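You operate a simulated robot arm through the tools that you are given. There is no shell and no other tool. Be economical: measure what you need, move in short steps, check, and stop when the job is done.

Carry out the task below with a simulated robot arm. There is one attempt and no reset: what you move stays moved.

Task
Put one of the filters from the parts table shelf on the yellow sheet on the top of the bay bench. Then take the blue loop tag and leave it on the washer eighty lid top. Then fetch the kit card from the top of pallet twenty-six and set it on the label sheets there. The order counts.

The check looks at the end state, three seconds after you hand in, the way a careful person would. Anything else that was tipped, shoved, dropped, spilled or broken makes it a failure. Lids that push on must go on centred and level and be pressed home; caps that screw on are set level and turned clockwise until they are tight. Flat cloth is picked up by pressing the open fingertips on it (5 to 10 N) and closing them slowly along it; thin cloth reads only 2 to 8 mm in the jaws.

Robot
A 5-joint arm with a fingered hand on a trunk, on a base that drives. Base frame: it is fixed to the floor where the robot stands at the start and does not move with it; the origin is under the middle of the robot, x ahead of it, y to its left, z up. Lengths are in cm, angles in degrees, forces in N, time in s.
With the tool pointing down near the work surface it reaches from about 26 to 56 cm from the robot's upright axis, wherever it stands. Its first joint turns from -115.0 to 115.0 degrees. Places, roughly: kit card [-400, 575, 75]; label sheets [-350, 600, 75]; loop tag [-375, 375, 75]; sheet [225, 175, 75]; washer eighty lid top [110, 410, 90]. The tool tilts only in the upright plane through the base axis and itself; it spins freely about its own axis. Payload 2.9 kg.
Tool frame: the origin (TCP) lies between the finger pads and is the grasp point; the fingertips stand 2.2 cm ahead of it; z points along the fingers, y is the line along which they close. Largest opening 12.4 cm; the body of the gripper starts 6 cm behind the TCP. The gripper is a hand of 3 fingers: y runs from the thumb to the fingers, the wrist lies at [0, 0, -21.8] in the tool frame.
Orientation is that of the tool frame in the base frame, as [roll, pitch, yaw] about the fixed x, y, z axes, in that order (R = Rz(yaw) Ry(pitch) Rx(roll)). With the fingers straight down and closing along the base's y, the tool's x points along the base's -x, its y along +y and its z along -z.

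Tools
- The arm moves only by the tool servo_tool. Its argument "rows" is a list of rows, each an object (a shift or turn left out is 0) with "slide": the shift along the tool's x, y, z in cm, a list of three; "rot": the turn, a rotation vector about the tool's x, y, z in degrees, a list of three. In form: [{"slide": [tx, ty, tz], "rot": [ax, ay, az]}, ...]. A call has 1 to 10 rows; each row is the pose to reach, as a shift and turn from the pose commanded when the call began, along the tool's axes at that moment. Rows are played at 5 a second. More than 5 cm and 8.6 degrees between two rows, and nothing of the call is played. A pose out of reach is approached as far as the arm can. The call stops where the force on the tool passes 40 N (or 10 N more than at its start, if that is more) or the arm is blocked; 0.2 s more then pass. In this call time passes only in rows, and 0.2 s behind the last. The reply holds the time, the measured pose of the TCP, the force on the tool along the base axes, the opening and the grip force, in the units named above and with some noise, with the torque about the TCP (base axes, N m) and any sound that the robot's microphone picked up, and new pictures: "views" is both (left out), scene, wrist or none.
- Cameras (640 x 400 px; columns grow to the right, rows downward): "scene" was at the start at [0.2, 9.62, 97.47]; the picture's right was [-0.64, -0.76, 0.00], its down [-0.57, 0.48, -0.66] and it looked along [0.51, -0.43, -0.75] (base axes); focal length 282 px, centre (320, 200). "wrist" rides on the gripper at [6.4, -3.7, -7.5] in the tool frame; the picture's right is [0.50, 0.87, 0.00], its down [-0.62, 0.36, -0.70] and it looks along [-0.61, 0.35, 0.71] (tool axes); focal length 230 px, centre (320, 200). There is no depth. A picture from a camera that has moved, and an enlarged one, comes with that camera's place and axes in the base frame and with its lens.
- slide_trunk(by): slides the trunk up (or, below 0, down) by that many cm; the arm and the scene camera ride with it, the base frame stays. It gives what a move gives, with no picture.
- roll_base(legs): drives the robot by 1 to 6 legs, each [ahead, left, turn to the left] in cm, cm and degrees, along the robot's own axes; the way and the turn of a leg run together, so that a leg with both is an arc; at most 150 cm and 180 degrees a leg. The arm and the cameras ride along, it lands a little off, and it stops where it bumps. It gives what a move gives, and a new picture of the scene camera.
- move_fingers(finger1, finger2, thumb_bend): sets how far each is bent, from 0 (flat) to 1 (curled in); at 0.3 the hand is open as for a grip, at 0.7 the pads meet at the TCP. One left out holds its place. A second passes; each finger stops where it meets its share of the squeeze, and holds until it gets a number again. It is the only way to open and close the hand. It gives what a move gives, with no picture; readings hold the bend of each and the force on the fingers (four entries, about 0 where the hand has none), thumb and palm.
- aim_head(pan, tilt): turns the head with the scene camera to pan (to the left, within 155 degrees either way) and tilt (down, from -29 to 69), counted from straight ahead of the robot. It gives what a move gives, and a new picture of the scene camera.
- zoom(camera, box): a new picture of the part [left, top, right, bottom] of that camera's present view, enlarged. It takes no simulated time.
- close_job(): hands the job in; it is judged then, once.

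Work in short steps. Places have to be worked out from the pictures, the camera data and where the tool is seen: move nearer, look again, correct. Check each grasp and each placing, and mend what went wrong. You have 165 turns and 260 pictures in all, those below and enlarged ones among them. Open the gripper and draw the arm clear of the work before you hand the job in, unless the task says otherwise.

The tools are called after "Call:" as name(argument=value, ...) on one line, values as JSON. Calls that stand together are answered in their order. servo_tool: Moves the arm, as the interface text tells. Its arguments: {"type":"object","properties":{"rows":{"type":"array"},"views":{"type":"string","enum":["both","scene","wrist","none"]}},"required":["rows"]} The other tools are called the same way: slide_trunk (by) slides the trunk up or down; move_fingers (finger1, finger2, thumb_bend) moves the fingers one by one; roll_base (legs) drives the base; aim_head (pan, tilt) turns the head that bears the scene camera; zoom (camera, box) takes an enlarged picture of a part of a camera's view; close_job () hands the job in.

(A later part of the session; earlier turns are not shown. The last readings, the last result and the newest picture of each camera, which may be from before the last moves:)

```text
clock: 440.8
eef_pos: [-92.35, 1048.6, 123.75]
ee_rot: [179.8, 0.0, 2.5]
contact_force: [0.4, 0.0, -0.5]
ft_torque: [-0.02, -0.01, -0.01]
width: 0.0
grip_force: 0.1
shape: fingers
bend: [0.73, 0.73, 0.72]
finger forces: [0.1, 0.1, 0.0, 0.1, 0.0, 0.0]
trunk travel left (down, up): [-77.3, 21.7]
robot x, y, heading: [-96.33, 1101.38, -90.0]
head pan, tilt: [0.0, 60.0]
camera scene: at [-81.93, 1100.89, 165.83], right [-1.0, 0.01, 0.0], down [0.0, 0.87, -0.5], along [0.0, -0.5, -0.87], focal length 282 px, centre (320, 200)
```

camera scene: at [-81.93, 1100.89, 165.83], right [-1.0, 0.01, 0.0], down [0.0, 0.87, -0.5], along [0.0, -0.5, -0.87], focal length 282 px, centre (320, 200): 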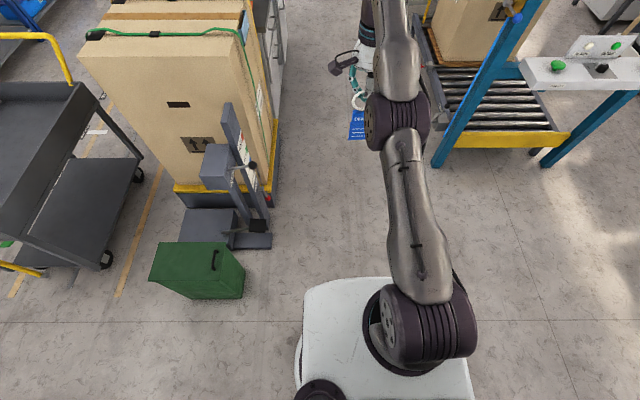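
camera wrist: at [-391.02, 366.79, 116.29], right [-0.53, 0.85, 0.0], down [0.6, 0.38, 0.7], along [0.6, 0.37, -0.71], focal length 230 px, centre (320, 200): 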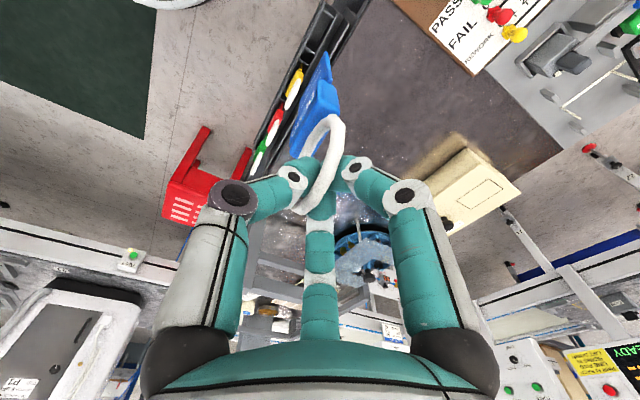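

Ease right to mid-channel and drive down the aisle to y≈520.

Call:
roll_base(legs=[[20, -8, 0], [145, 0, 0], [145, 0, 0], [145, 0, 0], [125, 0, 0]])

Call:
aim_head(pan=60, tilt=28)

```text
clock: 461.5
eef_pos: [-122.71, 612.75, 123.69]
ee_rot: [-180.0, 0.0, -5.2]
contact_force: [0.0, 0.1, -1.0]
ft_torque: [0.03, 0.02, -0.01]
width: 0.0
grip_force: 0.1
shape: fingers
bend: [0.73, 0.73, 0.72]
finger forces: [0.0, 0.1, 0.0, 0.0, 0.0, 0.0]
trunk travel left (down, up): [-77.3, 21.7]
robot x, y, heading: [-119.69, 665.43, -97.9]
head pan, tilt: [0.0, 60.0]
stopped in leg 4: the robot was blocked; the commanded pose is now the measured one
camera scene: at [-105.27, 663.03, 165.8], right [-0.99, 0.14, 0.0], down [0.12, 0.86, -0.5], along [-0.07, -0.49, -0.87], focal length 282 px, centre (320, 200)
```

scene: 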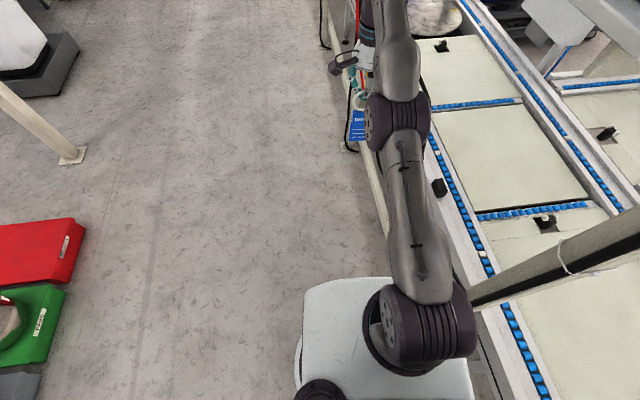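

```text
clock: 462.8
eef_pos: [-122.93, 612.82, 123.85]
ee_rot: [179.8, 0.0, -5.1]
contact_force: [0.1, 0.0, -0.9]
ft_torque: [0.01, 0.01, 0.0]
width: 0.01
grip_force: 0.1
shape: fingers
bend: [0.73, 0.73, 0.72]
finger forces: [0.1, 0.0, 0.1, 0.0, 0.0, 0.0]
trunk travel left (down, up): [-77.3, 21.7]
robot x, y, heading: [-119.97, 666.07, -98.3]
head pan, tilt: [60.0, 28.0]
camera scene: at [-97.41, 664.32, 170.35], right [-0.62, -0.79, 0.0], down [-0.37, 0.29, -0.88], along [0.69, -0.54, -0.47], focal length 282 px, centre (320, 200)
```

scene: 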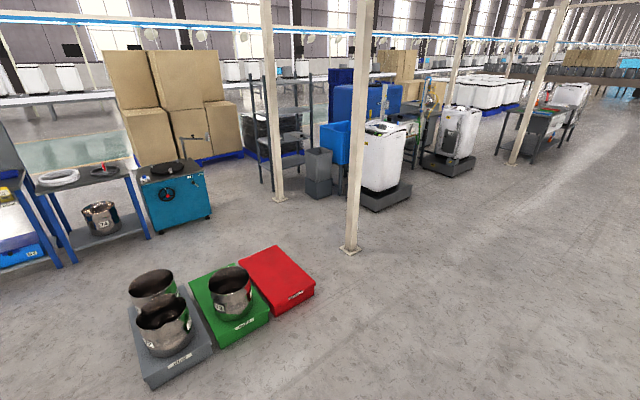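

Bumped a fence post lightly after heading drift. Correct heading, move off the fence, continue and face +x toward washer eighty.

Call:
roll_base(legs=[[0, 6, 0], [0, 0, 8.3], [0, 42, 0], [140, 0, 0], [0, 0, 90]])

Call:
aim_head(pan=-20, tilt=25)

```text
clock: 476.9
eef_pos: [-19.39, 530.48, 123.8]
ee_rot: [179.8, 0.0, 92.4]
contact_force: [1.2, 0.6, -0.5]
ft_torque: [0.03, 0.03, 0.01]
width: 0.0
grip_force: 0.0
shape: fingers
bend: [0.73, 0.73, 0.72]
finger forces: [0.0, 0.0, 0.1, 0.0, 0.0, 0.0]
trunk travel left (down, up): [-77.3, 21.7]
robot x, y, heading: [-72.46, 526.34, -0.7]
head pan, tilt: [60.0, 28.0]
camera scene: at [-73.3, 549.2, 170.36], right [0.86, -0.51, 0.0], down [-0.24, -0.4, -0.88], along [0.45, 0.76, -0.47], focal length 282 px, centre (320, 200)
```

scene: 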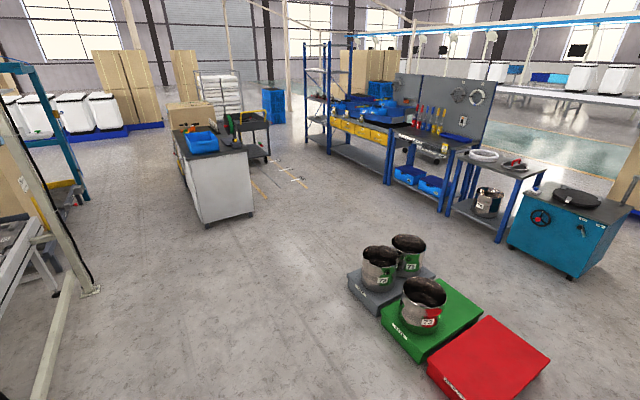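

```text
clock: 478.4
eef_pos: [-19.39, 530.56, 123.86]
ee_rot: [179.8, 0.0, 92.3]
contact_force: [0.4, -0.4, -0.6]
ft_torque: [0.02, 0.0, -0.03]
width: 0.0
grip_force: 0.1
shape: fingers
bend: [0.73, 0.73, 0.72]
finger forces: [0.0, 0.0, 0.0, 0.0, 0.0, 0.0]
trunk travel left (down, up): [-77.3, 21.7]
robot x, y, heading: [-72.0, 526.34, -1.0]
head pan, tilt: [-20.0, 25.0]
camera scene: at [-69.33, 538.11, 170.84], right [-0.35, -0.94, 0.0], down [-0.4, 0.15, -0.91], along [0.85, -0.32, -0.42], focal length 282 px, centre (320, 200)
```

scene: 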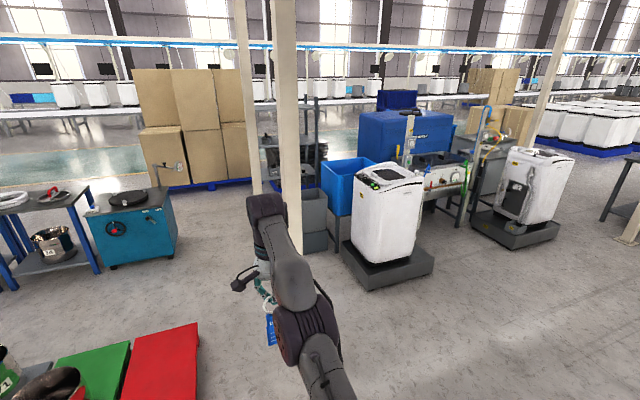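

This washer matches (115,407). Zoom to see the lid and label.

Call:
zoom(camera="scene", box=[320, 140, 480, 300])

Call:
roll_base(legs=[[0, 0, 0.8], [0, -113, 0], [90, 0, 0]])

Call:
aim_head(pan=0, tilt=42)

```text
2.50 times, centred on (400, 220) of scene
camera zoom: at [-69.33, 538.11, 170.84], right [-0.35, -0.94, 0.0], down [-0.4, 0.15, -0.91], along [0.85, -0.32, -0.42], focal length 706 px, centre (120, 150)
```

zoom: 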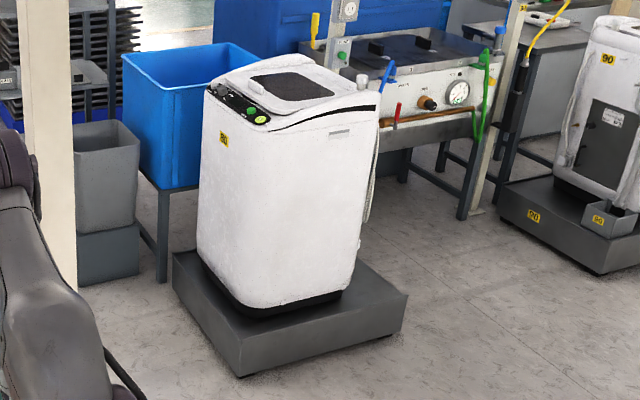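

```text
clock: 489.0
eef_pos: [70.99, 419.48, 123.92]
ee_rot: [179.7, 0.0, 94.5]
contact_force: [0.3, -0.4, -0.5]
ft_torque: [-0.01, -0.01, -0.01]
width: 0.01
grip_force: 0.0
shape: fingers
bend: [0.73, 0.73, 0.72]
finger forces: [0.1, 0.0, 0.0, 0.0, 0.1, 0.0]
trunk travel left (down, up): [-77.3, 21.7]
robot x, y, heading: [18.29, 413.63, 1.5]
head pan, tilt: [-20.0, 25.0]
camera scene: at [20.84, 425.15, 170.84], right [-0.32, -0.95, 0.0], down [-0.4, 0.13, -0.91], along [0.86, -0.29, -0.42], focal length 282 px, centre (320, 200)
```

scene: 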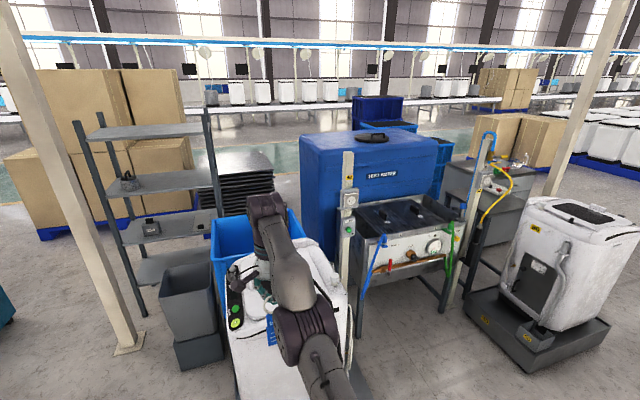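

```text
clock: 489.8
eef_pos: [71.01, 419.54, 123.87]
ee_rot: [179.8, 0.0, 94.5]
contact_force: [0.0, -1.3, 0.1]
ft_torque: [-0.02, -0.03, 0.03]
width: 0.02
grip_force: 0.0
shape: fingers
bend: [0.73, 0.73, 0.72]
finger forces: [0.0, 0.1, 0.0, 0.0, 0.0, 0.0]
trunk travel left (down, up): [-77.3, 21.7]
robot x, y, heading: [18.24, 413.48, 1.4]
head pan, tilt: [0.0, 42.0]
camera scene: at [20.43, 428.28, 168.22], right [0.03, -1.0, 0.0], down [-0.67, -0.02, -0.74], along [0.74, 0.02, -0.67], focal length 282 px, centre (320, 200)
```

scene: 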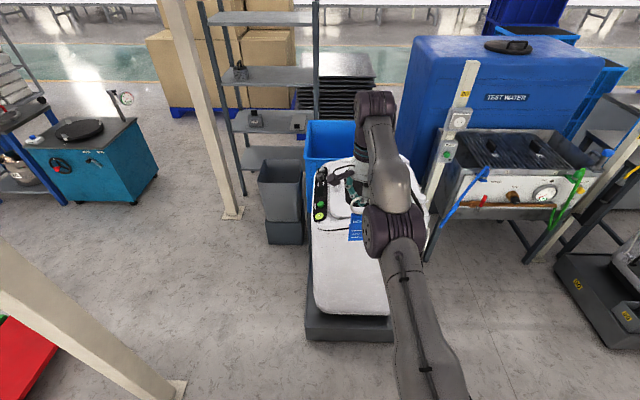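

Advance to the washer and shift right so the hand is over the lid.

Call:
roll_base(legs=[[0, -11, -1.4], [37, 0, 0]])

Call:
servo_tool(rows=[{"slide": [0, 0, 0]}], views="wrist")

```text
clock: 492.9
eef_pos: [108.26, 407.48, 123.77]
ee_rot: [179.8, 0.0, 93.2]
contact_force: [-0.2, -0.4, -0.5]
ft_torque: [0.01, 0.0, 0.02]
width: 0.04
grip_force: 0.0
shape: fingers
bend: [0.73, 0.73, 0.72]
finger forces: [0.0, 0.0, 0.0, 0.1, 0.0, 0.0]
trunk travel left (down, up): [-77.3, 21.7]
robot x, y, heading: [55.21, 402.51, 0.1]
head pan, tilt: [0.0, 42.0]
camera scene: at [57.82, 417.37, 168.21], right [0.01, -1.0, 0.0], down [-0.67, 0.0, -0.74], along [0.74, 0.0, -0.67], focal length 282 px, centre (320, 200)
```

scene: 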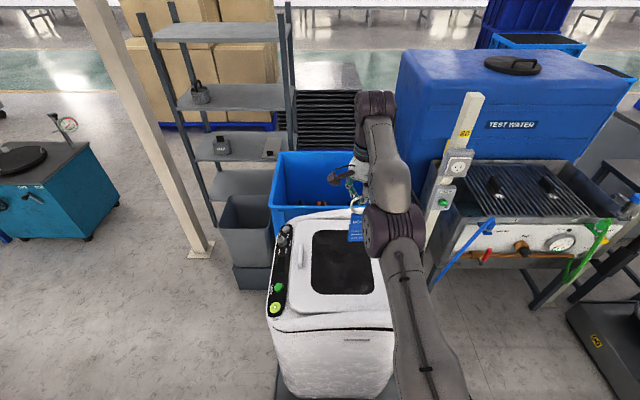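

```text
clock: 493.3
eef_pos: [108.13, 407.47, 123.84]
ee_rot: [179.8, 0.0, 93.1]
contact_force: [-0.3, 0.0, -0.4]
ft_torque: [0.0, -0.02, -0.01]
width: 0.0
grip_force: 0.1
shape: fingers
bend: [0.73, 0.73, 0.72]
finger forces: [0.1, 0.1, 0.1, 0.1, 0.0, 0.0]
trunk travel left (down, up): [-77.3, 21.7]
robot x, y, heading: [55.3, 403.07, 0.3]
head pan, tilt: [0.0, 42.0]
camera wrist: at [103.97, 413.66, 131.35], right [0.84, 0.55, 0.0], down [0.39, -0.6, 0.7], along [0.39, -0.59, -0.71], focal length 230 px, centre (320, 200)
```

wrist: 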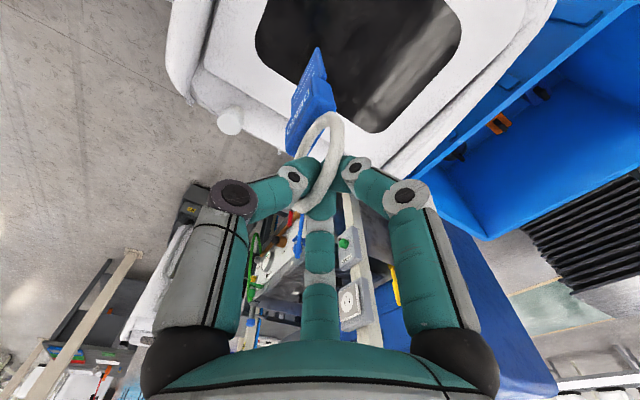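

Lid window centre ≈(113.5,409.5), top z≈91; the tag's lower end is at z≈108. Advance 3 cm and lower with the trunk to just above the lid.

Call:
roll_base(legs=[[3, 1, 0]])

Call:
slide_trunk(by=-14)

Call:
servo_tool(rows=[{"slide": [0, 0, 0]}], views="both")

```text
clock: 494.2
eef_pos: [110.96, 408.41, 123.85]
ee_rot: [179.7, -0.1, 93.2]
contact_force: [-0.3, -0.2, -0.6]
ft_torque: [-0.01, 0.02, -0.01]
width: 0.01
grip_force: 0.0
shape: fingers
bend: [0.73, 0.73, 0.72]
finger forces: [0.0, 0.0, 0.0, 0.1, 0.1, 0.0]
trunk travel left (down, up): [-77.3, 21.7]
robot x, y, heading: [58.42, 403.55, 0.3]
head pan, tilt: [0.0, 42.0]
camera scene: at [60.62, 418.32, 168.22], right [0.01, -1.0, 0.0], down [-0.67, 0.0, -0.74], along [0.74, 0.0, -0.67], focal length 282 px, centre (320, 200)
```

scene: 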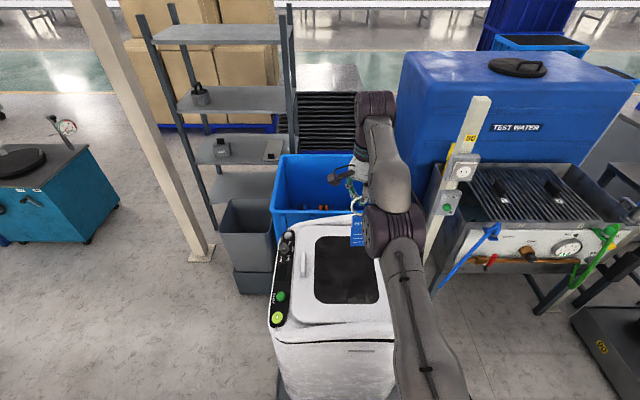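

```text
clock: 495.9
eef_pos: [111.11, 408.46, 109.76]
ee_rot: [179.8, 0.0, 93.1]
contact_force: [-0.1, -0.1, -0.5]
ft_torque: [0.0, -0.03, -0.03]
width: 0.01
grip_force: 0.1
shape: fingers
bend: [0.73, 0.73, 0.72]
finger forces: [0.0, 0.0, 0.0, 0.0, 0.0, 0.0]
trunk travel left (down, up): [-63.3, 35.7]
robot x, y, heading: [58.7, 403.81, 0.3]
head pan, tilt: [0.0, 42.0]
```

```text
clock: 496.2
eef_pos: [111.14, 408.45, 109.77]
ee_rot: [179.7, 0.0, 93.2]
contact_force: [0.0, -0.1, -1.0]
ft_torque: [-0.04, 0.0, 0.0]
width: 0.0
grip_force: 0.1
shape: fingers
bend: [0.73, 0.73, 0.72]
finger forces: [0.1, 0.1, 0.0, 0.0, 0.0, 0.0]
trunk travel left (down, up): [-63.3, 35.7]
robot x, y, heading: [58.7, 403.84, 0.4]
head pan, tilt: [0.0, 42.0]
camera scene: at [60.82, 418.37, 154.21], right [0.01, -1.0, 0.0], down [-0.67, 0.0, -0.74], along [0.74, 0.0, -0.67], focal length 282 px, centre (320, 200)
camera wrist: at [107.04, 414.68, 117.33], right [0.84, 0.55, 0.0], down [0.39, -0.6, 0.7], along [0.39, -0.59, -0.71], focal length 230 px, centre (320, 200)
```

scene: 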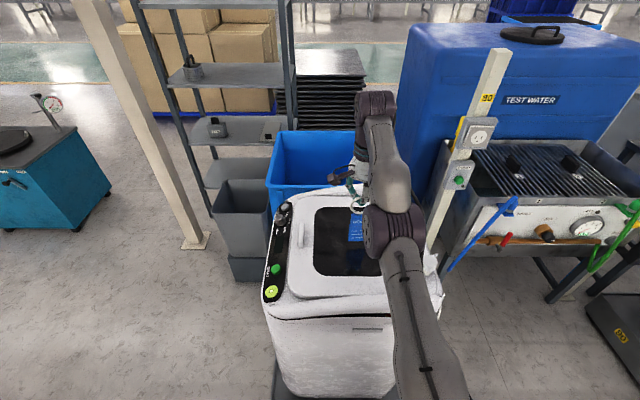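
wrist: 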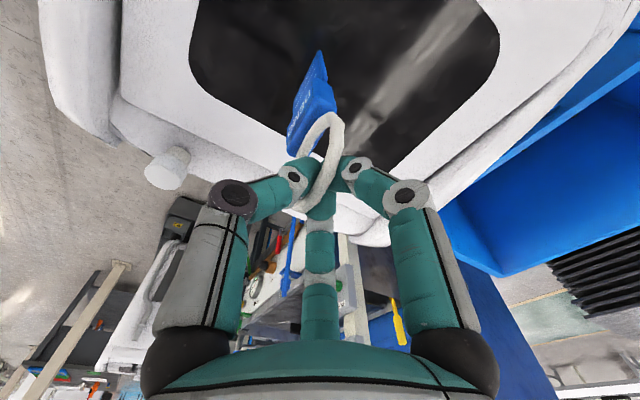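

Lower to touch, then alternate small back moves and lowering to lay the tag flat.

Call:
slide_trunk(by=-5)

Call:
servo_tool(rows=[{"slide": [0, -1.5, 0]}, {"slide": [0, -3, 0]}], views="wrist")

```text
clock: 497.2
eef_pos: [110.8, 408.52, 105.38]
ee_rot: [179.5, 0.0, 93.2]
contact_force: [2.6, 0.6, 38.8]
ft_torque: [0.0, 0.1, -0.01]
width: 0.0
grip_force: 34.3
shape: fingers
bend: [0.76, 0.76, 0.73]
finger forces: [25.1, 25.3, 0.0, 0.0, 18.1, 0.0]
trunk travel left (down, up): [-58.3, 40.7]
robot x, y, heading: [58.25, 403.65, 0.4]
head pan, tilt: [0.0, 42.0]
```

```text
clock: 497.8
eef_pos: [110.69, 408.45, 105.25]
ee_rot: [179.4, -0.1, 93.2]
contact_force: [3.5, 1.6, 44.5]
ft_torque: [0.03, 0.13, 0.0]
width: 0.01
grip_force: 40.4
shape: fingers
bend: [0.76, 0.77, 0.73]
finger forces: [29.7, 29.7, 0.0, 0.0, 21.1, 0.0]
out of reach, approached as far as the arm can: row 1, 2
trunk travel left (down, up): [-58.3, 40.7]
robot x, y, heading: [58.64, 403.66, 0.3]
head pan, tilt: [0.0, 42.0]
camera wrist: at [106.53, 414.65, 112.67], right [0.84, 0.55, 0.01], down [0.38, -0.6, 0.7], along [0.39, -0.59, -0.71], focal length 230 px, centre (320, 200)
```

wrist: 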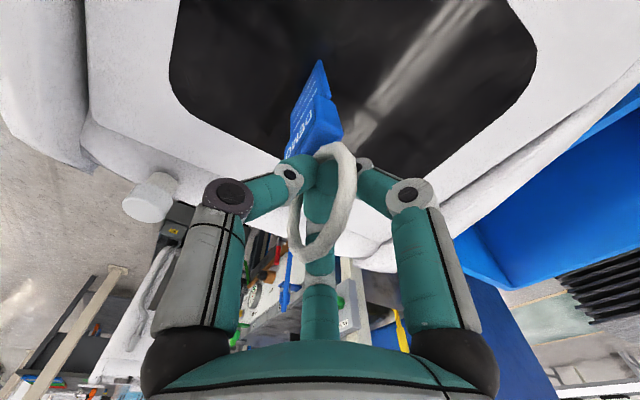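

Too much pressure — relieve it. Then tilt the tag over by moving the base back in small steps with lowering.

Call:
slide_trunk(by=1.2)

Call:
roll_base(legs=[[-4, 0, 0]])

Call:
slide_trunk(by=-1)

Call:
servo_tool(rows=[{"slide": [0, 0, 0]}], views="wrist")

```text
clock: 498.4
eef_pos: [111.06, 408.39, 105.93]
ee_rot: [-179.9, 0.0, 93.2]
contact_force: [-0.1, 0.0, 0.0]
ft_torque: [0.01, -0.04, 0.01]
width: 0.0
grip_force: 0.1
shape: fingers
bend: [0.74, 0.74, 0.72]
finger forces: [0.1, 0.0, 0.1, 0.0, 0.1, 0.0]
trunk travel left (down, up): [-59.5, 39.5]
robot x, y, heading: [58.41, 403.37, 0.2]
head pan, tilt: [0.0, 42.0]
```

```text
clock: 499.2
eef_pos: [106.9, 408.5, 106.17]
ee_rot: [179.6, 0.0, 93.2]
contact_force: [0.4, -0.9, -0.2]
ft_torque: [-0.01, -0.01, -0.02]
width: 0.0
grip_force: 0.0
shape: fingers
bend: [0.74, 0.74, 0.72]
finger forces: [0.1, 0.0, 0.0, 0.0, 0.1, 0.0]
trunk travel left (down, up): [-59.5, 39.5]
robot x, y, heading: [54.32, 403.41, 0.3]
head pan, tilt: [0.0, 42.0]
camera scene: at [56.57, 418.35, 150.41], right [0.01, -1.0, 0.0], down [-0.67, 0.0, -0.74], along [0.74, 0.0, -0.67], focal length 282 px, centre (320, 200)
```

scene: 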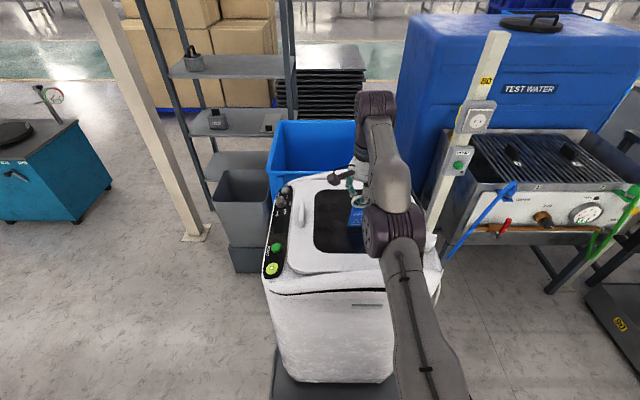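

```text
clock: 499.8
eef_pos: [107.17, 408.52, 105.01]
ee_rot: [179.7, 0.0, 93.2]
contact_force: [0.1, -0.5, 2.2]
ft_torque: [0.01, 0.03, 0.02]
width: 0.01
grip_force: 0.1
shape: fingers
bend: [0.74, 0.74, 0.72]
finger forces: [0.0, 0.0, 0.0, 0.1, 0.1, 0.0]
trunk travel left (down, up): [-58.5, 40.5]
robot x, y, heading: [54.26, 403.78, 0.1]
head pan, tilt: [0.0, 42.0]
```

```text
clock: 500.2
eef_pos: [107.18, 408.48, 105.01]
ee_rot: [179.8, 0.0, 93.2]
contact_force: [0.7, -0.4, 0.5]
ft_torque: [0.0, 0.0, -0.02]
width: 0.0
grip_force: 0.0
shape: fingers
bend: [0.74, 0.74, 0.72]
finger forces: [0.1, 0.1, 0.0, 0.1, 0.0, 0.0]
trunk travel left (down, up): [-58.5, 40.5]
robot x, y, heading: [54.32, 403.23, 0.4]
head pan, tilt: [0.0, 42.0]
camera wrist: at [102.99, 414.67, 112.53], right [0.84, 0.55, 0.0], down [0.39, -0.6, 0.7], along [0.39, -0.59, -0.71], focal length 230 px, centre (320, 200)
```

wrist: 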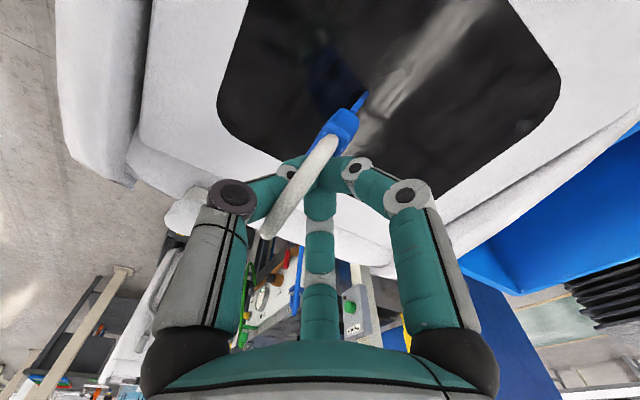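

The tag is leaning forward as intended. Continue lowering and backing.

Call:
slide_trunk(by=-2)

Call:
roll_base(legs=[[-3, 0, 0]])

Call:
slide_trunk(by=-2.5)

Call:
servo_tool(rows=[{"slide": [0, 0, 0]}], views="wrist")

```text
clock: 501.0
eef_pos: [106.59, 408.46, 103.72]
ee_rot: [179.0, 0.1, 93.3]
contact_force: [-6.4, -0.6, 29.4]
ft_torque: [0.01, -0.74, 0.0]
width: 0.0
grip_force: 48.6
shape: fingers
bend: [0.74, 0.74, 0.76]
finger forces: [30.0, 30.0, 0.1, 0.0, 37.6, 0.0]
trunk travel left (down, up): [-56.5, 42.5]
robot x, y, heading: [54.09, 403.85, 0.3]
head pan, tilt: [0.0, 42.0]
stopped: the force on the tool passed its limit at 43 N (the readings are from after the stop); the commanded pose is now the measured one
```

```text
clock: 501.8
eef_pos: [103.62, 408.49, 103.63]
ee_rot: [179.4, -0.1, 93.2]
contact_force: [-7.5, 0.8, 33.6]
ft_torque: [0.04, -0.76, -0.01]
width: 0.03
grip_force: 58.0
shape: fingers
bend: [0.75, 0.75, 0.77]
finger forces: [39.8, 39.1, 0.0, 0.1, 36.0, 0.0]
trunk travel left (down, up): [-56.5, 42.5]
robot x, y, heading: [51.21, 403.78, 0.2]
head pan, tilt: [0.0, 42.0]
camera scene: at [53.02, 418.29, 147.47], right [0.01, -1.0, 0.0], down [-0.67, 0.0, -0.75], along [0.75, 0.0, -0.67], focal length 282 px, centre (320, 200)
```

scene: 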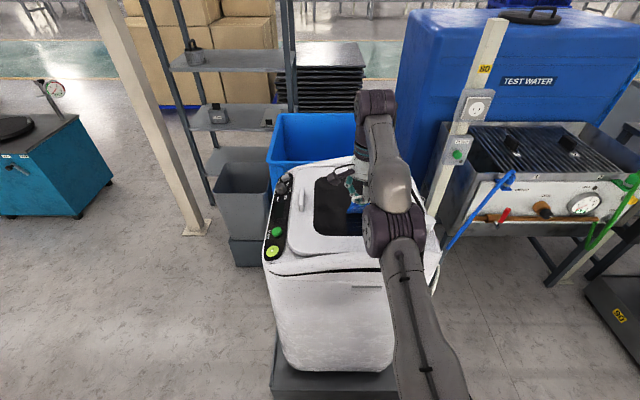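

```text
clock: 502.1
eef_pos: [103.66, 408.45, 103.73]
ee_rot: [178.6, 0.1, 93.4]
contact_force: [-7.1, -0.5, 27.4]
ft_torque: [0.06, -0.49, -0.01]
width: 0.0
grip_force: 45.1
shape: fingers
bend: [0.75, 0.75, 0.76]
finger forces: [28.9, 29.2, 0.1, 0.0, 32.3, 0.0]
trunk travel left (down, up): [-56.2, 42.8]
robot x, y, heading: [51.4, 403.7, 0.4]
head pan, tilt: [0.0, 42.0]
stopped: the force on the tool passed its limit at 49 N (the readings are from after the stop); the commanded pose is now the measured one
```

```text
clock: 502.6
eef_pos: [103.58, 408.45, 103.67]
ee_rot: [178.9, 0.0, 93.2]
contact_force: [-6.5, 0.0, 29.8]
ft_torque: [0.02, -0.75, -0.01]
width: 0.01
grip_force: 53.9
shape: fingers
bend: [0.75, 0.75, 0.76]
finger forces: [35.2, 35.6, 0.0, 0.0, 37.0, 0.0]
trunk travel left (down, up): [-56.2, 42.8]
robot x, y, heading: [51.7, 403.73, 0.5]
head pan, tilt: [0.0, 42.0]
camera wrist: at [99.32, 414.63, 111.09], right [0.84, 0.55, 0.02], down [0.38, -0.6, 0.71], along [0.4, -0.59, -0.71], focal length 230 px, centre (320, 200)
```

wrist: 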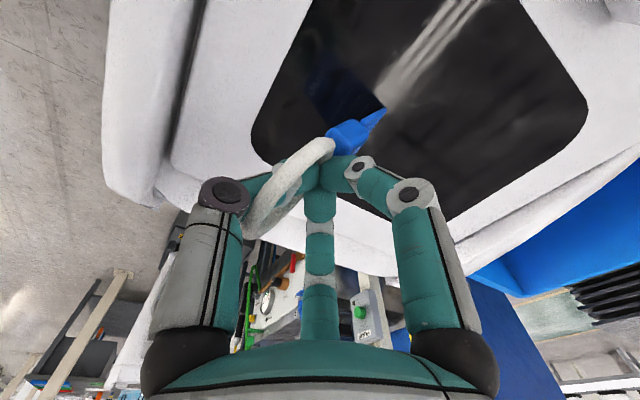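

Relieve the load and release; the tag is leaning over the lid and should drop flat.

Call:
slide_trunk(by=0.9)

Call:
move_fingers(finger1=0.62, finger2=0.62, thumb_bend=0.6)

Call:
servo_tool(rows=[{"slide": [0, 0, 0]}], views="wrist")

```text
clock: 503.1
eef_pos: [104.13, 408.59, 104.07]
ee_rot: [179.2, 0.0, 93.3]
contact_force: [0.5, 0.1, 2.0]
ft_torque: [0.02, -0.17, -0.02]
width: 0.01
grip_force: 16.8
shape: fingers
bend: [0.73, 0.73, 0.74]
finger forces: [7.6, 7.6, 0.0, 0.0, 19.3, 0.0]
trunk travel left (down, up): [-57.1, 41.9]
robot x, y, heading: [51.57, 403.51, 0.2]
head pan, tilt: [0.0, 42.0]
```

```text
clock: 504.1
eef_pos: [103.94, 408.45, 104.21]
ee_rot: [179.1, 0.0, 93.4]
contact_force: [-2.7, 0.0, 6.8]
ft_torque: [0.01, -0.04, 0.05]
width: 1.53
grip_force: 4.0
shape: fingers
bend: [0.66, 0.66, 0.6]
finger forces: [4.0, 4.0, 0.1, 0.0, 0.9, 0.0]
trunk travel left (down, up): [-57.1, 41.9]
robot x, y, heading: [51.02, 403.42, 0.2]
head pan, tilt: [0.0, 42.0]
```

```text
clock: 504.5
eef_pos: [103.9, 408.55, 104.29]
ee_rot: [179.1, 0.0, 93.4]
contact_force: [-3.0, -0.2, 7.6]
ft_torque: [-0.02, -0.02, 0.0]
width: 1.51
grip_force: 4.3
shape: fingers
bend: [0.66, 0.66, 0.6]
finger forces: [3.9, 3.9, 0.0, 0.0, 0.8, 0.1]
trunk travel left (down, up): [-57.1, 41.9]
robot x, y, heading: [51.16, 403.6, 0.2]
head pan, tilt: [0.0, 42.0]
camera wrist: at [99.7, 414.65, 111.72], right [0.84, 0.55, 0.01], down [0.38, -0.6, 0.71], along [0.4, -0.59, -0.71], focal length 230 px, centre (320, 200)
```

wrist: 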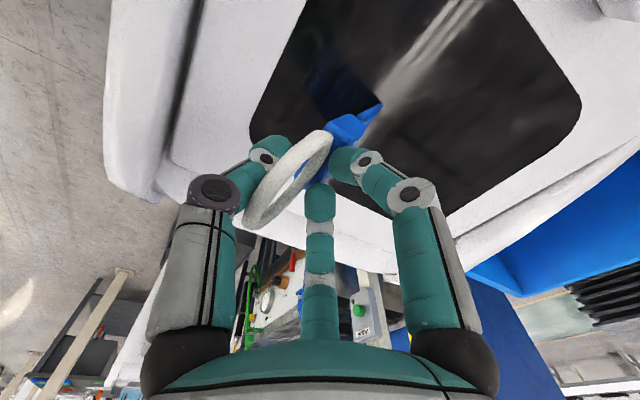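

Open fully now.

Call:
move_fingers(finger1=0.4, finger2=0.4, thumb_bend=0.4)

Call:
servo_tool(rows=[{"slide": [0, 0, 0]}], views="wrist")

```text
clock: 505.5
eef_pos: [104.06, 408.49, 104.2]
ee_rot: [179.2, 0.1, 93.3]
contact_force: [0.0, 0.5, -0.7]
ft_torque: [0.02, -0.02, 0.05]
width: 7.7
grip_force: 0.1
shape: fingers
bend: [0.4, 0.4, 0.4]
finger forces: [0.0, 0.0, 0.0, 0.0, 0.1, 0.0]
trunk travel left (down, up): [-57.1, 41.9]
robot x, y, heading: [51.65, 403.83, 0.2]
head pan, tilt: [0.0, 42.0]
```

```text
clock: 505.9
eef_pos: [104.03, 408.56, 104.08]
ee_rot: [179.2, 0.0, 93.4]
contact_force: [-0.8, 0.8, 0.1]
ft_torque: [0.01, 0.0, 0.04]
width: 7.69
grip_force: 0.1
shape: fingers
bend: [0.4, 0.4, 0.4]
finger forces: [0.0, 0.1, 0.0, 0.0, 0.0, 0.0]
trunk travel left (down, up): [-57.1, 41.9]
robot x, y, heading: [50.96, 403.52, 0.4]
head pan, tilt: [0.0, 42.0]
camera wrist: at [99.84, 414.67, 111.65], right [0.84, 0.55, 0.01], down [0.38, -0.6, 0.71], along [0.39, -0.59, -0.71], focal length 230 px, centre (320, 200)
```

wrist: 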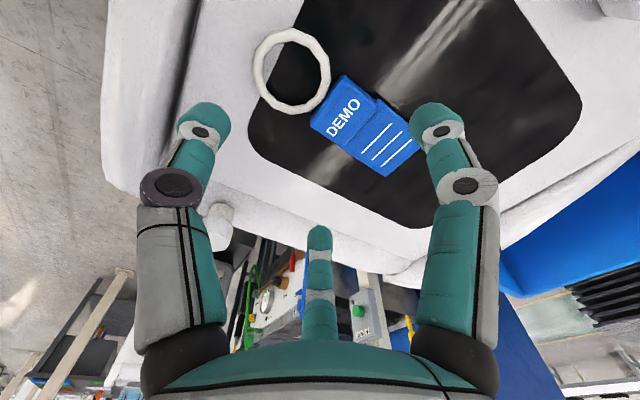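

The blue tag lies flat on washer eighty's lid. Raise, back off, and head back for the kit card.

Call:
slide_trunk(by=22)

Call:
roll_base(legs=[[-132, 0, 0], [0, 0, -90.3], [-145, 0, 0], [-145, 0, 0]])

```text
clock: 508.3
eef_pos: [104.05, 408.45, 126.18]
ee_rot: [179.3, 0.0, 93.3]
contact_force: [-0.3, 0.2, 0.2]
ft_torque: [0.02, -0.04, -0.02]
width: 7.67
grip_force: 0.0
shape: fingers
bend: [0.4, 0.4, 0.4]
finger forces: [0.0, 0.0, 0.0, 0.0, 0.0, 0.1]
trunk travel left (down, up): [-79.1, 19.9]
robot x, y, heading: [51.32, 403.78, 0.7]
head pan, tilt: [0.0, 42.0]
```

```text
clock: 532.3
eef_pos: [-72.32, 638.77, 126.29]
ee_rot: [179.2, 0.0, 0.0]
contact_force: [0.0, -0.1, -0.1]
ft_torque: [0.0, -0.06, -0.01]
width: 7.67
grip_force: 0.0
shape: fingers
bend: [0.4, 0.4, 0.4]
finger forces: [0.1, 0.1, 0.0, 0.0, 0.1, 0.0]
trunk travel left (down, up): [-79.1, 19.9]
robot x, y, heading: [-74.39, 691.69, -92.8]
head pan, tilt: [0.0, 42.0]
camera scene: at [-59.61, 688.7, 169.97], right [-1.0, 0.05, 0.0], down [0.03, 0.67, -0.74], along [-0.04, -0.74, -0.67], focal length 282 px, centre (320, 200)
```

scene: 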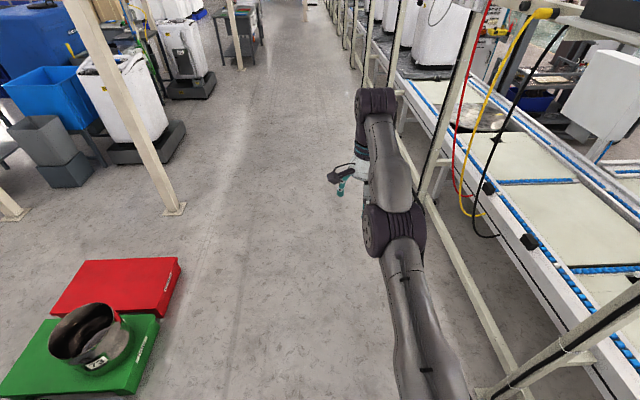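

Correct heading, shift to x≈-104 and continue north.

Call:
roll_base(legs=[[0, 0, 2.8], [0, -30, 0], [-140, 0, 0]])

Call:
roll_base(legs=[[-140, 0, 0], [-126, 0, 0]])

```text
clock: 541.4
eef_pos: [-98.09, 780.17, 126.2]
ee_rot: [179.2, 0.0, 1.5]
contact_force: [-0.2, -0.4, 0.3]
ft_torque: [-0.01, 0.02, 0.02]
width: 7.71
grip_force: 0.1
shape: fingers
bend: [0.4, 0.4, 0.4]
finger forces: [0.1, 0.0, 0.0, 0.0, 0.0, 0.0]
trunk travel left (down, up): [-79.1, 19.9]
robot x, y, heading: [-101.64, 832.69, -91.3]
head pan, tilt: [0.0, 42.0]
camera scene: at [-86.77, 830.51, 169.97], right [-1.0, 0.02, 0.0], down [0.02, 0.67, -0.74], along [-0.02, -0.74, -0.67], focal length 282 px, centre (320, 200)
```

scene: 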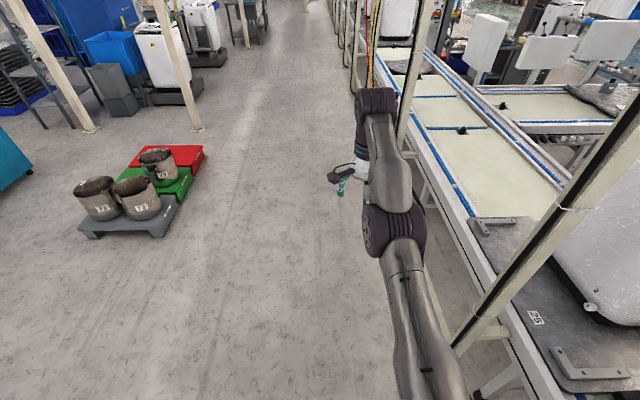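

```text
clock: 554.4
eef_pos: [-92.75, 1046.96, 126.18]
ee_rot: [179.3, 0.0, 1.9]
contact_force: [-0.2, 1.1, 0.3]
ft_torque: [0.01, -0.01, -0.01]
width: 7.7
grip_force: 0.1
shape: fingers
bend: [0.4, 0.4, 0.4]
finger forces: [0.0, 0.0, 0.1, 0.0, 0.0, 0.0]
trunk travel left (down, up): [-79.1, 19.9]
robot x, y, heading: [-96.32, 1099.71, -91.2]
head pan, tilt: [0.0, 42.0]
camera scene: at [-81.6, 1097.32, 169.97], right [-1.0, 0.02, 0.0], down [0.01, 0.67, -0.74], along [-0.01, -0.74, -0.67], focal length 282 px, centre (320, 200)
```

scene: 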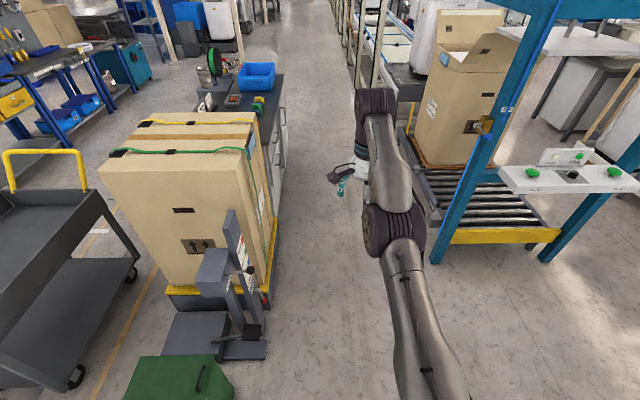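

Go west to x≈-300 and down the lane to the branch conveyor.

Call:
roll_base(legs=[[0, 0, 1.2], [0, -102, 0], [0, -102, 0]])

Call:
roll_base(legs=[[138, 0, 0], [138, 0, 0]])

```text
clock: 564.8
eef_pos: [-294.95, 1048.79, 126.25]
ee_rot: [179.2, 0.1, 2.1]
contact_force: [0.0, 0.9, 0.2]
ft_torque: [-0.03, -0.02, 0.02]
width: 7.69
grip_force: 0.0
shape: fingers
bend: [0.4, 0.4, 0.4]
finger forces: [0.0, 0.0, 0.0, 0.0, 0.0, 0.1]
trunk travel left (down, up): [-79.1, 19.9]
robot x, y, heading: [-298.63, 1101.8, -90.9]
head pan, tilt: [0.0, 42.0]
camera scene: at [-284.09, 1099.27, 169.97], right [-1.0, 0.01, 0.0], down [0.01, 0.67, -0.74], along [-0.01, -0.74, -0.67], focal length 282 px, centre (320, 200)
```

scene: 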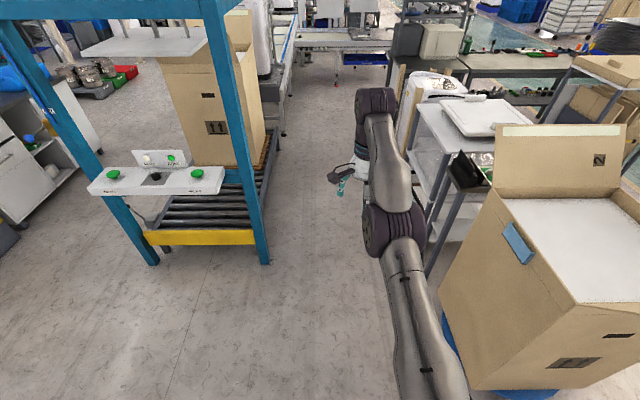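

```text
clock: 578.2
eef_pos: [-294.25, 772.23, 126.16]
ee_rot: [179.2, 0.0, 3.8]
contact_force: [-0.3, 0.3, -0.6]
ft_torque: [0.02, 0.02, 0.03]
width: 7.65
grip_force: 0.1
shape: fingers
bend: [0.4, 0.4, 0.4]
finger forces: [0.0, 0.0, 0.0, 0.0, 0.0, 0.1]
trunk travel left (down, up): [-79.1, 19.9]
robot x, y, heading: [-299.61, 824.78, -89.3]
head pan, tilt: [0.0, 42.0]
camera scene: at [-284.85, 822.99, 169.97], right [-1.0, -0.01, 0.0], down [-0.01, 0.67, -0.74], along [0.01, -0.74, -0.67], focal length 282 px, centre (320, 200)
```

scene: 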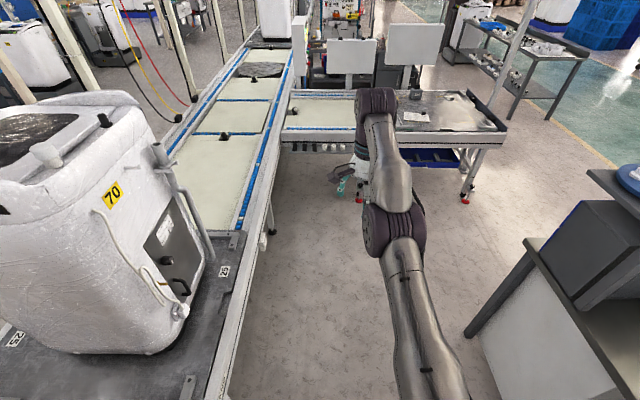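

Re-triangulating, the pallet top is at z≈66: card at (-401.6,564), sheets at (-362,604). Drive around the branch end to (-475,557) and face the card.

Call:
roll_base(legs=[[139, 0, -0.7], [0, -90, 0], [0, -86, 0]])

Call:
roll_base(legs=[[125, 0, 0], [0, 0, 90]])

Call:
aim_head(pan=0, tilt=50)

```text
clock: 593.7
eef_pos: [-471.09, 632.7, 126.25]
ee_rot: [179.2, 0.0, 2.5]
contact_force: [0.2, -0.1, -0.2]
ft_torque: [-0.02, -0.01, 0.01]
width: 7.72
grip_force: 0.1
shape: fingers
bend: [0.4, 0.4, 0.4]
finger forces: [0.1, 0.1, 0.0, 0.1, 0.0, 0.1]
trunk travel left (down, up): [-79.1, 19.9]
robot x, y, heading: [-475.45, 685.54, -90.2]
head pan, tilt: [0.0, 42.0]
camera scene: at [-460.61, 683.24, 169.97], right [-1.0, 0.01, 0.0], down [0.01, 0.67, -0.74], along [-0.01, -0.74, -0.67], focal length 282 px, centre (320, 200)
```

scene: 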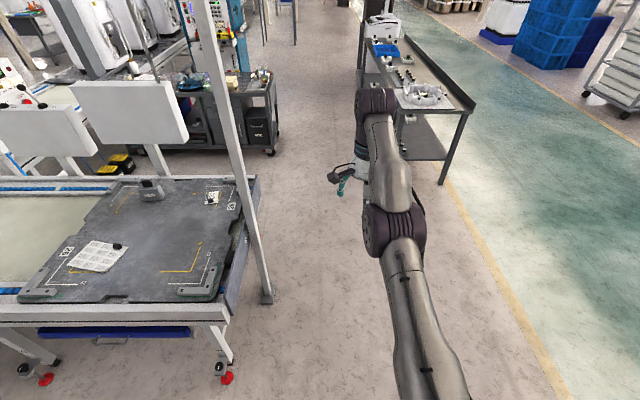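

```text
clock: 603.8
eef_pos: [-424.69, 565.12, 126.23]
ee_rot: [179.2, 0.0, 91.5]
contact_force: [0.0, -0.7, -0.3]
ft_torque: [0.04, -0.01, -0.02]
width: 7.68
grip_force: 0.0
shape: fingers
bend: [0.4, 0.4, 0.4]
finger forces: [0.1, 0.1, 0.0, 0.0, 0.1, 0.0]
trunk travel left (down, up): [-79.1, 19.9]
robot x, y, heading: [-477.59, 561.84, -1.8]
head pan, tilt: [0.0, 42.0]
camera scene: at [-474.65, 576.57, 169.97], right [-0.03, -1.0, 0.0], down [-0.67, 0.02, -0.74], along [0.74, -0.02, -0.67], focal length 282 px, centre (320, 200)
```

scene: 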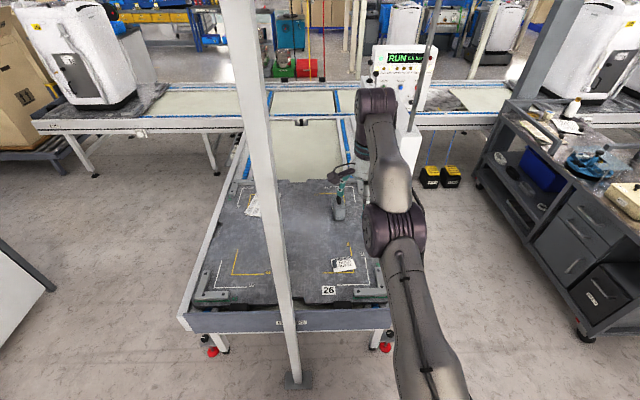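

```text
clock: 604.4
eef_pos: [-424.76, 565.08, 126.21]
ee_rot: [179.2, 0.0, 91.4]
contact_force: [0.5, -0.5, -0.6]
ft_torque: [0.02, -0.01, 0.01]
width: 7.67
grip_force: 0.1
shape: fingers
bend: [0.4, 0.4, 0.4]
finger forces: [0.0, 0.0, 0.0, 0.0, 0.0, 0.1]
trunk travel left (down, up): [-79.1, 19.9]
robot x, y, heading: [-477.85, 561.98, -1.5]
head pan, tilt: [0.0, 50.0]
camera scene: at [-475.31, 576.59, 168.85], right [-0.03, -1.0, 0.0], down [-0.77, 0.02, -0.64], along [0.64, -0.02, -0.77], focal length 282 px, centre (320, 200)
```

scene: 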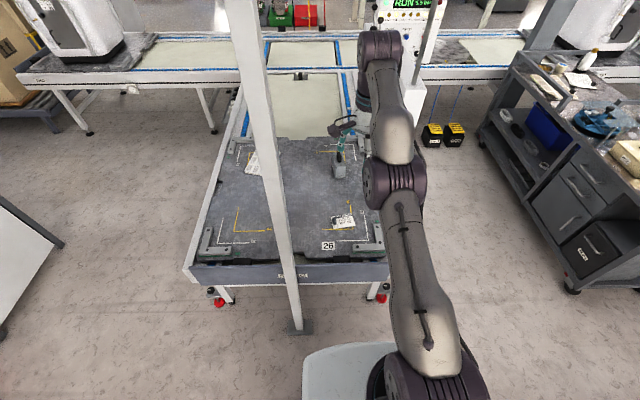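

The card is at (-403,564,67). Drive 21 cm forward; the hand should come right over it.

Call:
zoom(camera="scene", box=[300, 180, 400, 260])

Call:
roll_base(legs=[[21, 0, 0]])

Call:
slide_trunk(by=-35)

Call:
servo_tool(rows=[{"slide": [0, 0, 0]}], views="wrist")

```text
5.00 times, centred on (350, 220) of scene
camera zoom: at [-475.31, 576.59, 168.85], right [-0.03, -1.0, 0.0], down [-0.77, 0.02, -0.64], along [0.64, -0.02, -0.77], focal length 1412 px, centre (170, 100)
```

zoom: 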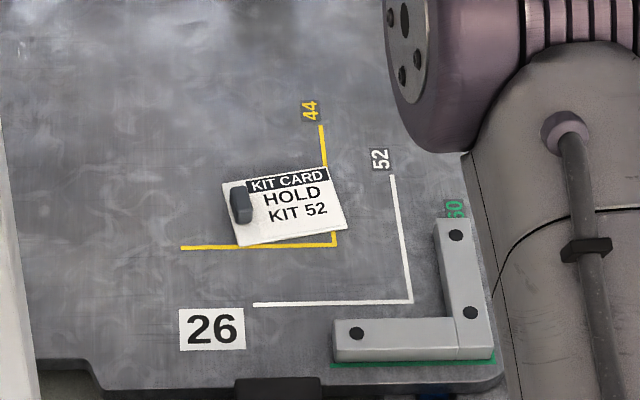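

```text
clock: 606.1
eef_pos: [-403.43, 564.72, 126.16]
ee_rot: [179.2, 0.0, 91.6]
contact_force: [-0.3, 0.4, -1.1]
ft_torque: [0.01, 0.01, 0.01]
width: 7.7
grip_force: 0.0
shape: fingers
bend: [0.4, 0.4, 0.4]
finger forces: [0.0, 0.1, 0.0, 0.0, 0.0, 0.1]
trunk travel left (down, up): [-79.1, 19.9]
robot x, y, heading: [-456.26, 561.09, -1.4]
head pan, tilt: [0.0, 50.0]
camera scene: at [-453.99, 576.05, 168.84], right [-0.03, -1.0, 0.0], down [-0.77, 0.02, -0.64], along [0.64, -0.02, -0.77], focal length 282 px, centre (320, 200)
```

scene: 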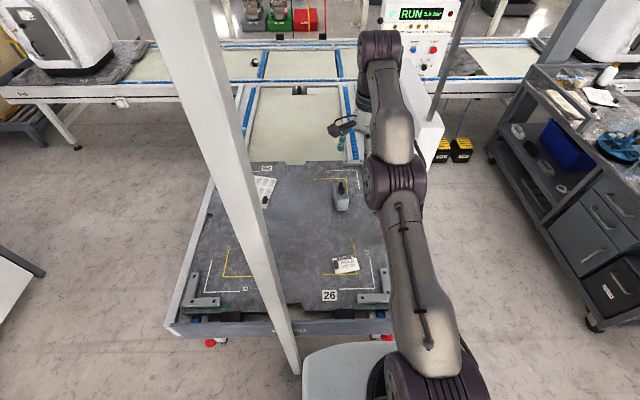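

```text
clock: 609.5
eef_pos: [-403.45, 564.62, 91.25]
ee_rot: [179.3, 0.1, 91.5]
contact_force: [0.7, 0.2, 0.4]
ft_torque: [0.04, 0.06, 0.01]
width: 7.7
grip_force: 0.2
shape: fingers
bend: [0.4, 0.4, 0.4]
finger forces: [0.0, 0.0, 0.0, 0.0, 0.0, 0.0]
trunk travel left (down, up): [-44.1, 54.9]
robot x, y, heading: [-456.26, 561.49, -1.4]
head pan, tilt: [0.0, 50.0]
```

```text
clock: 609.9
eef_pos: [-403.45, 564.52, 91.19]
ee_rot: [179.1, 0.1, 91.5]
contact_force: [-0.4, 0.4, 0.8]
ft_torque: [0.0, -0.02, 0.03]
width: 7.69
grip_force: 0.0
shape: fingers
bend: [0.4, 0.4, 0.4]
finger forces: [0.0, 0.0, 0.1, 0.0, 0.0, 0.1]
trunk travel left (down, up): [-44.1, 54.9]
robot x, y, heading: [-456.4, 561.36, -1.2]
head pan, tilt: [0.0, 50.0]
camera wrist: at [-407.41, 570.93, 98.65], right [0.85, 0.52, 0.01], down [0.36, -0.61, 0.71], along [0.38, -0.6, -0.71], focal length 230 px, centre (320, 200)
```

wrist: 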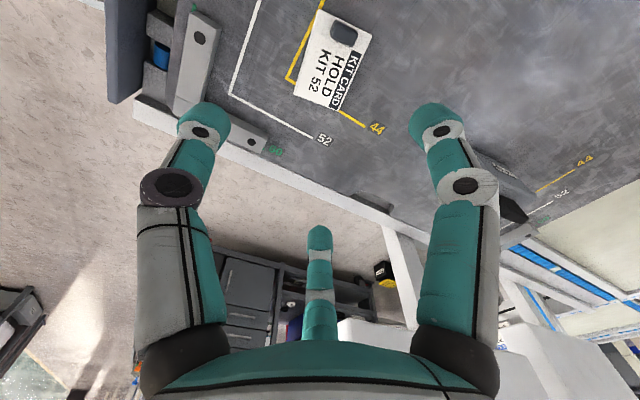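

Knob located at about (-401.9,568.1,~67). Shift over it and lower to z≈77, then recheck.

Call:
servo_tool(rows=[{"slide": [1.9, 0.8, 0]}, {"slide": [3.7, 1.55, 0]}], views="none")

Call:
slide_trunk(by=-14)

Call:
servo_tool(rows=[{"slide": [0, 0, 0]}], views="wrist")

```text
clock: 610.5
eef_pos: [-403.21, 567.24, 90.77]
ee_rot: [179.1, 0.0, 91.6]
contact_force: [0.7, -0.2, 0.9]
ft_torque: [-0.03, 0.03, 0.03]
width: 7.7
grip_force: 0.0
shape: fingers
bend: [0.4, 0.4, 0.4]
finger forces: [0.1, 0.0, 0.0, 0.0, 0.1, 0.0]
out of reach, approached as far as the arm can: row 1, 2
trunk travel left (down, up): [-44.1, 54.9]
robot x, y, heading: [-456.56, 561.26, -1.3]
head pan, tilt: [0.0, 50.0]
```

```text
clock: 612.2
eef_pos: [-403.25, 567.32, 76.75]
ee_rot: [179.2, -0.1, 91.4]
contact_force: [0.0, -0.7, -0.5]
ft_torque: [0.02, 0.04, -0.01]
width: 7.67
grip_force: 0.0
shape: fingers
bend: [0.4, 0.4, 0.4]
finger forces: [0.0, 0.0, 0.0, 0.0, 0.1, 0.0]
trunk travel left (down, up): [-30.1, 68.9]
robot x, y, heading: [-456.32, 561.8, -1.4]
head pan, tilt: [0.0, 50.0]
```

```text
clock: 612.6
eef_pos: [-403.24, 567.12, 76.91]
ee_rot: [179.2, -0.2, 91.5]
contact_force: [0.7, -0.2, -1.0]
ft_torque: [0.0, 0.01, -0.03]
width: 7.7
grip_force: 0.0
shape: fingers
bend: [0.4, 0.4, 0.4]
finger forces: [0.0, 0.0, 0.0, 0.1, 0.1, 0.0]
trunk travel left (down, up): [-30.1, 68.9]
robot x, y, heading: [-456.2, 561.41, -1.5]
head pan, tilt: [0.0, 50.0]
camera wrist: at [-407.17, 573.55, 84.17], right [0.85, 0.52, 0.01], down [0.36, -0.61, 0.71], along [0.38, -0.6, -0.71], focal length 230 px, centre (320, 200)
```

wrist: 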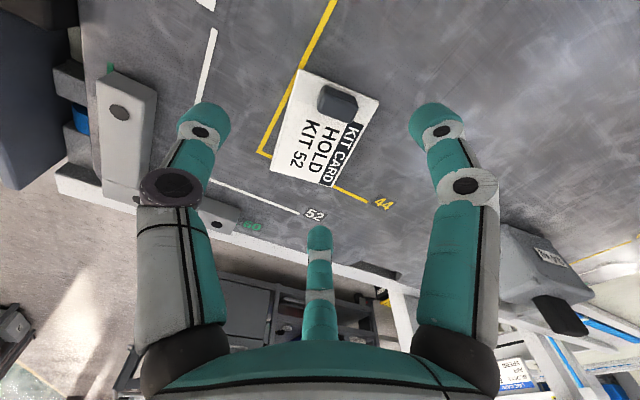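

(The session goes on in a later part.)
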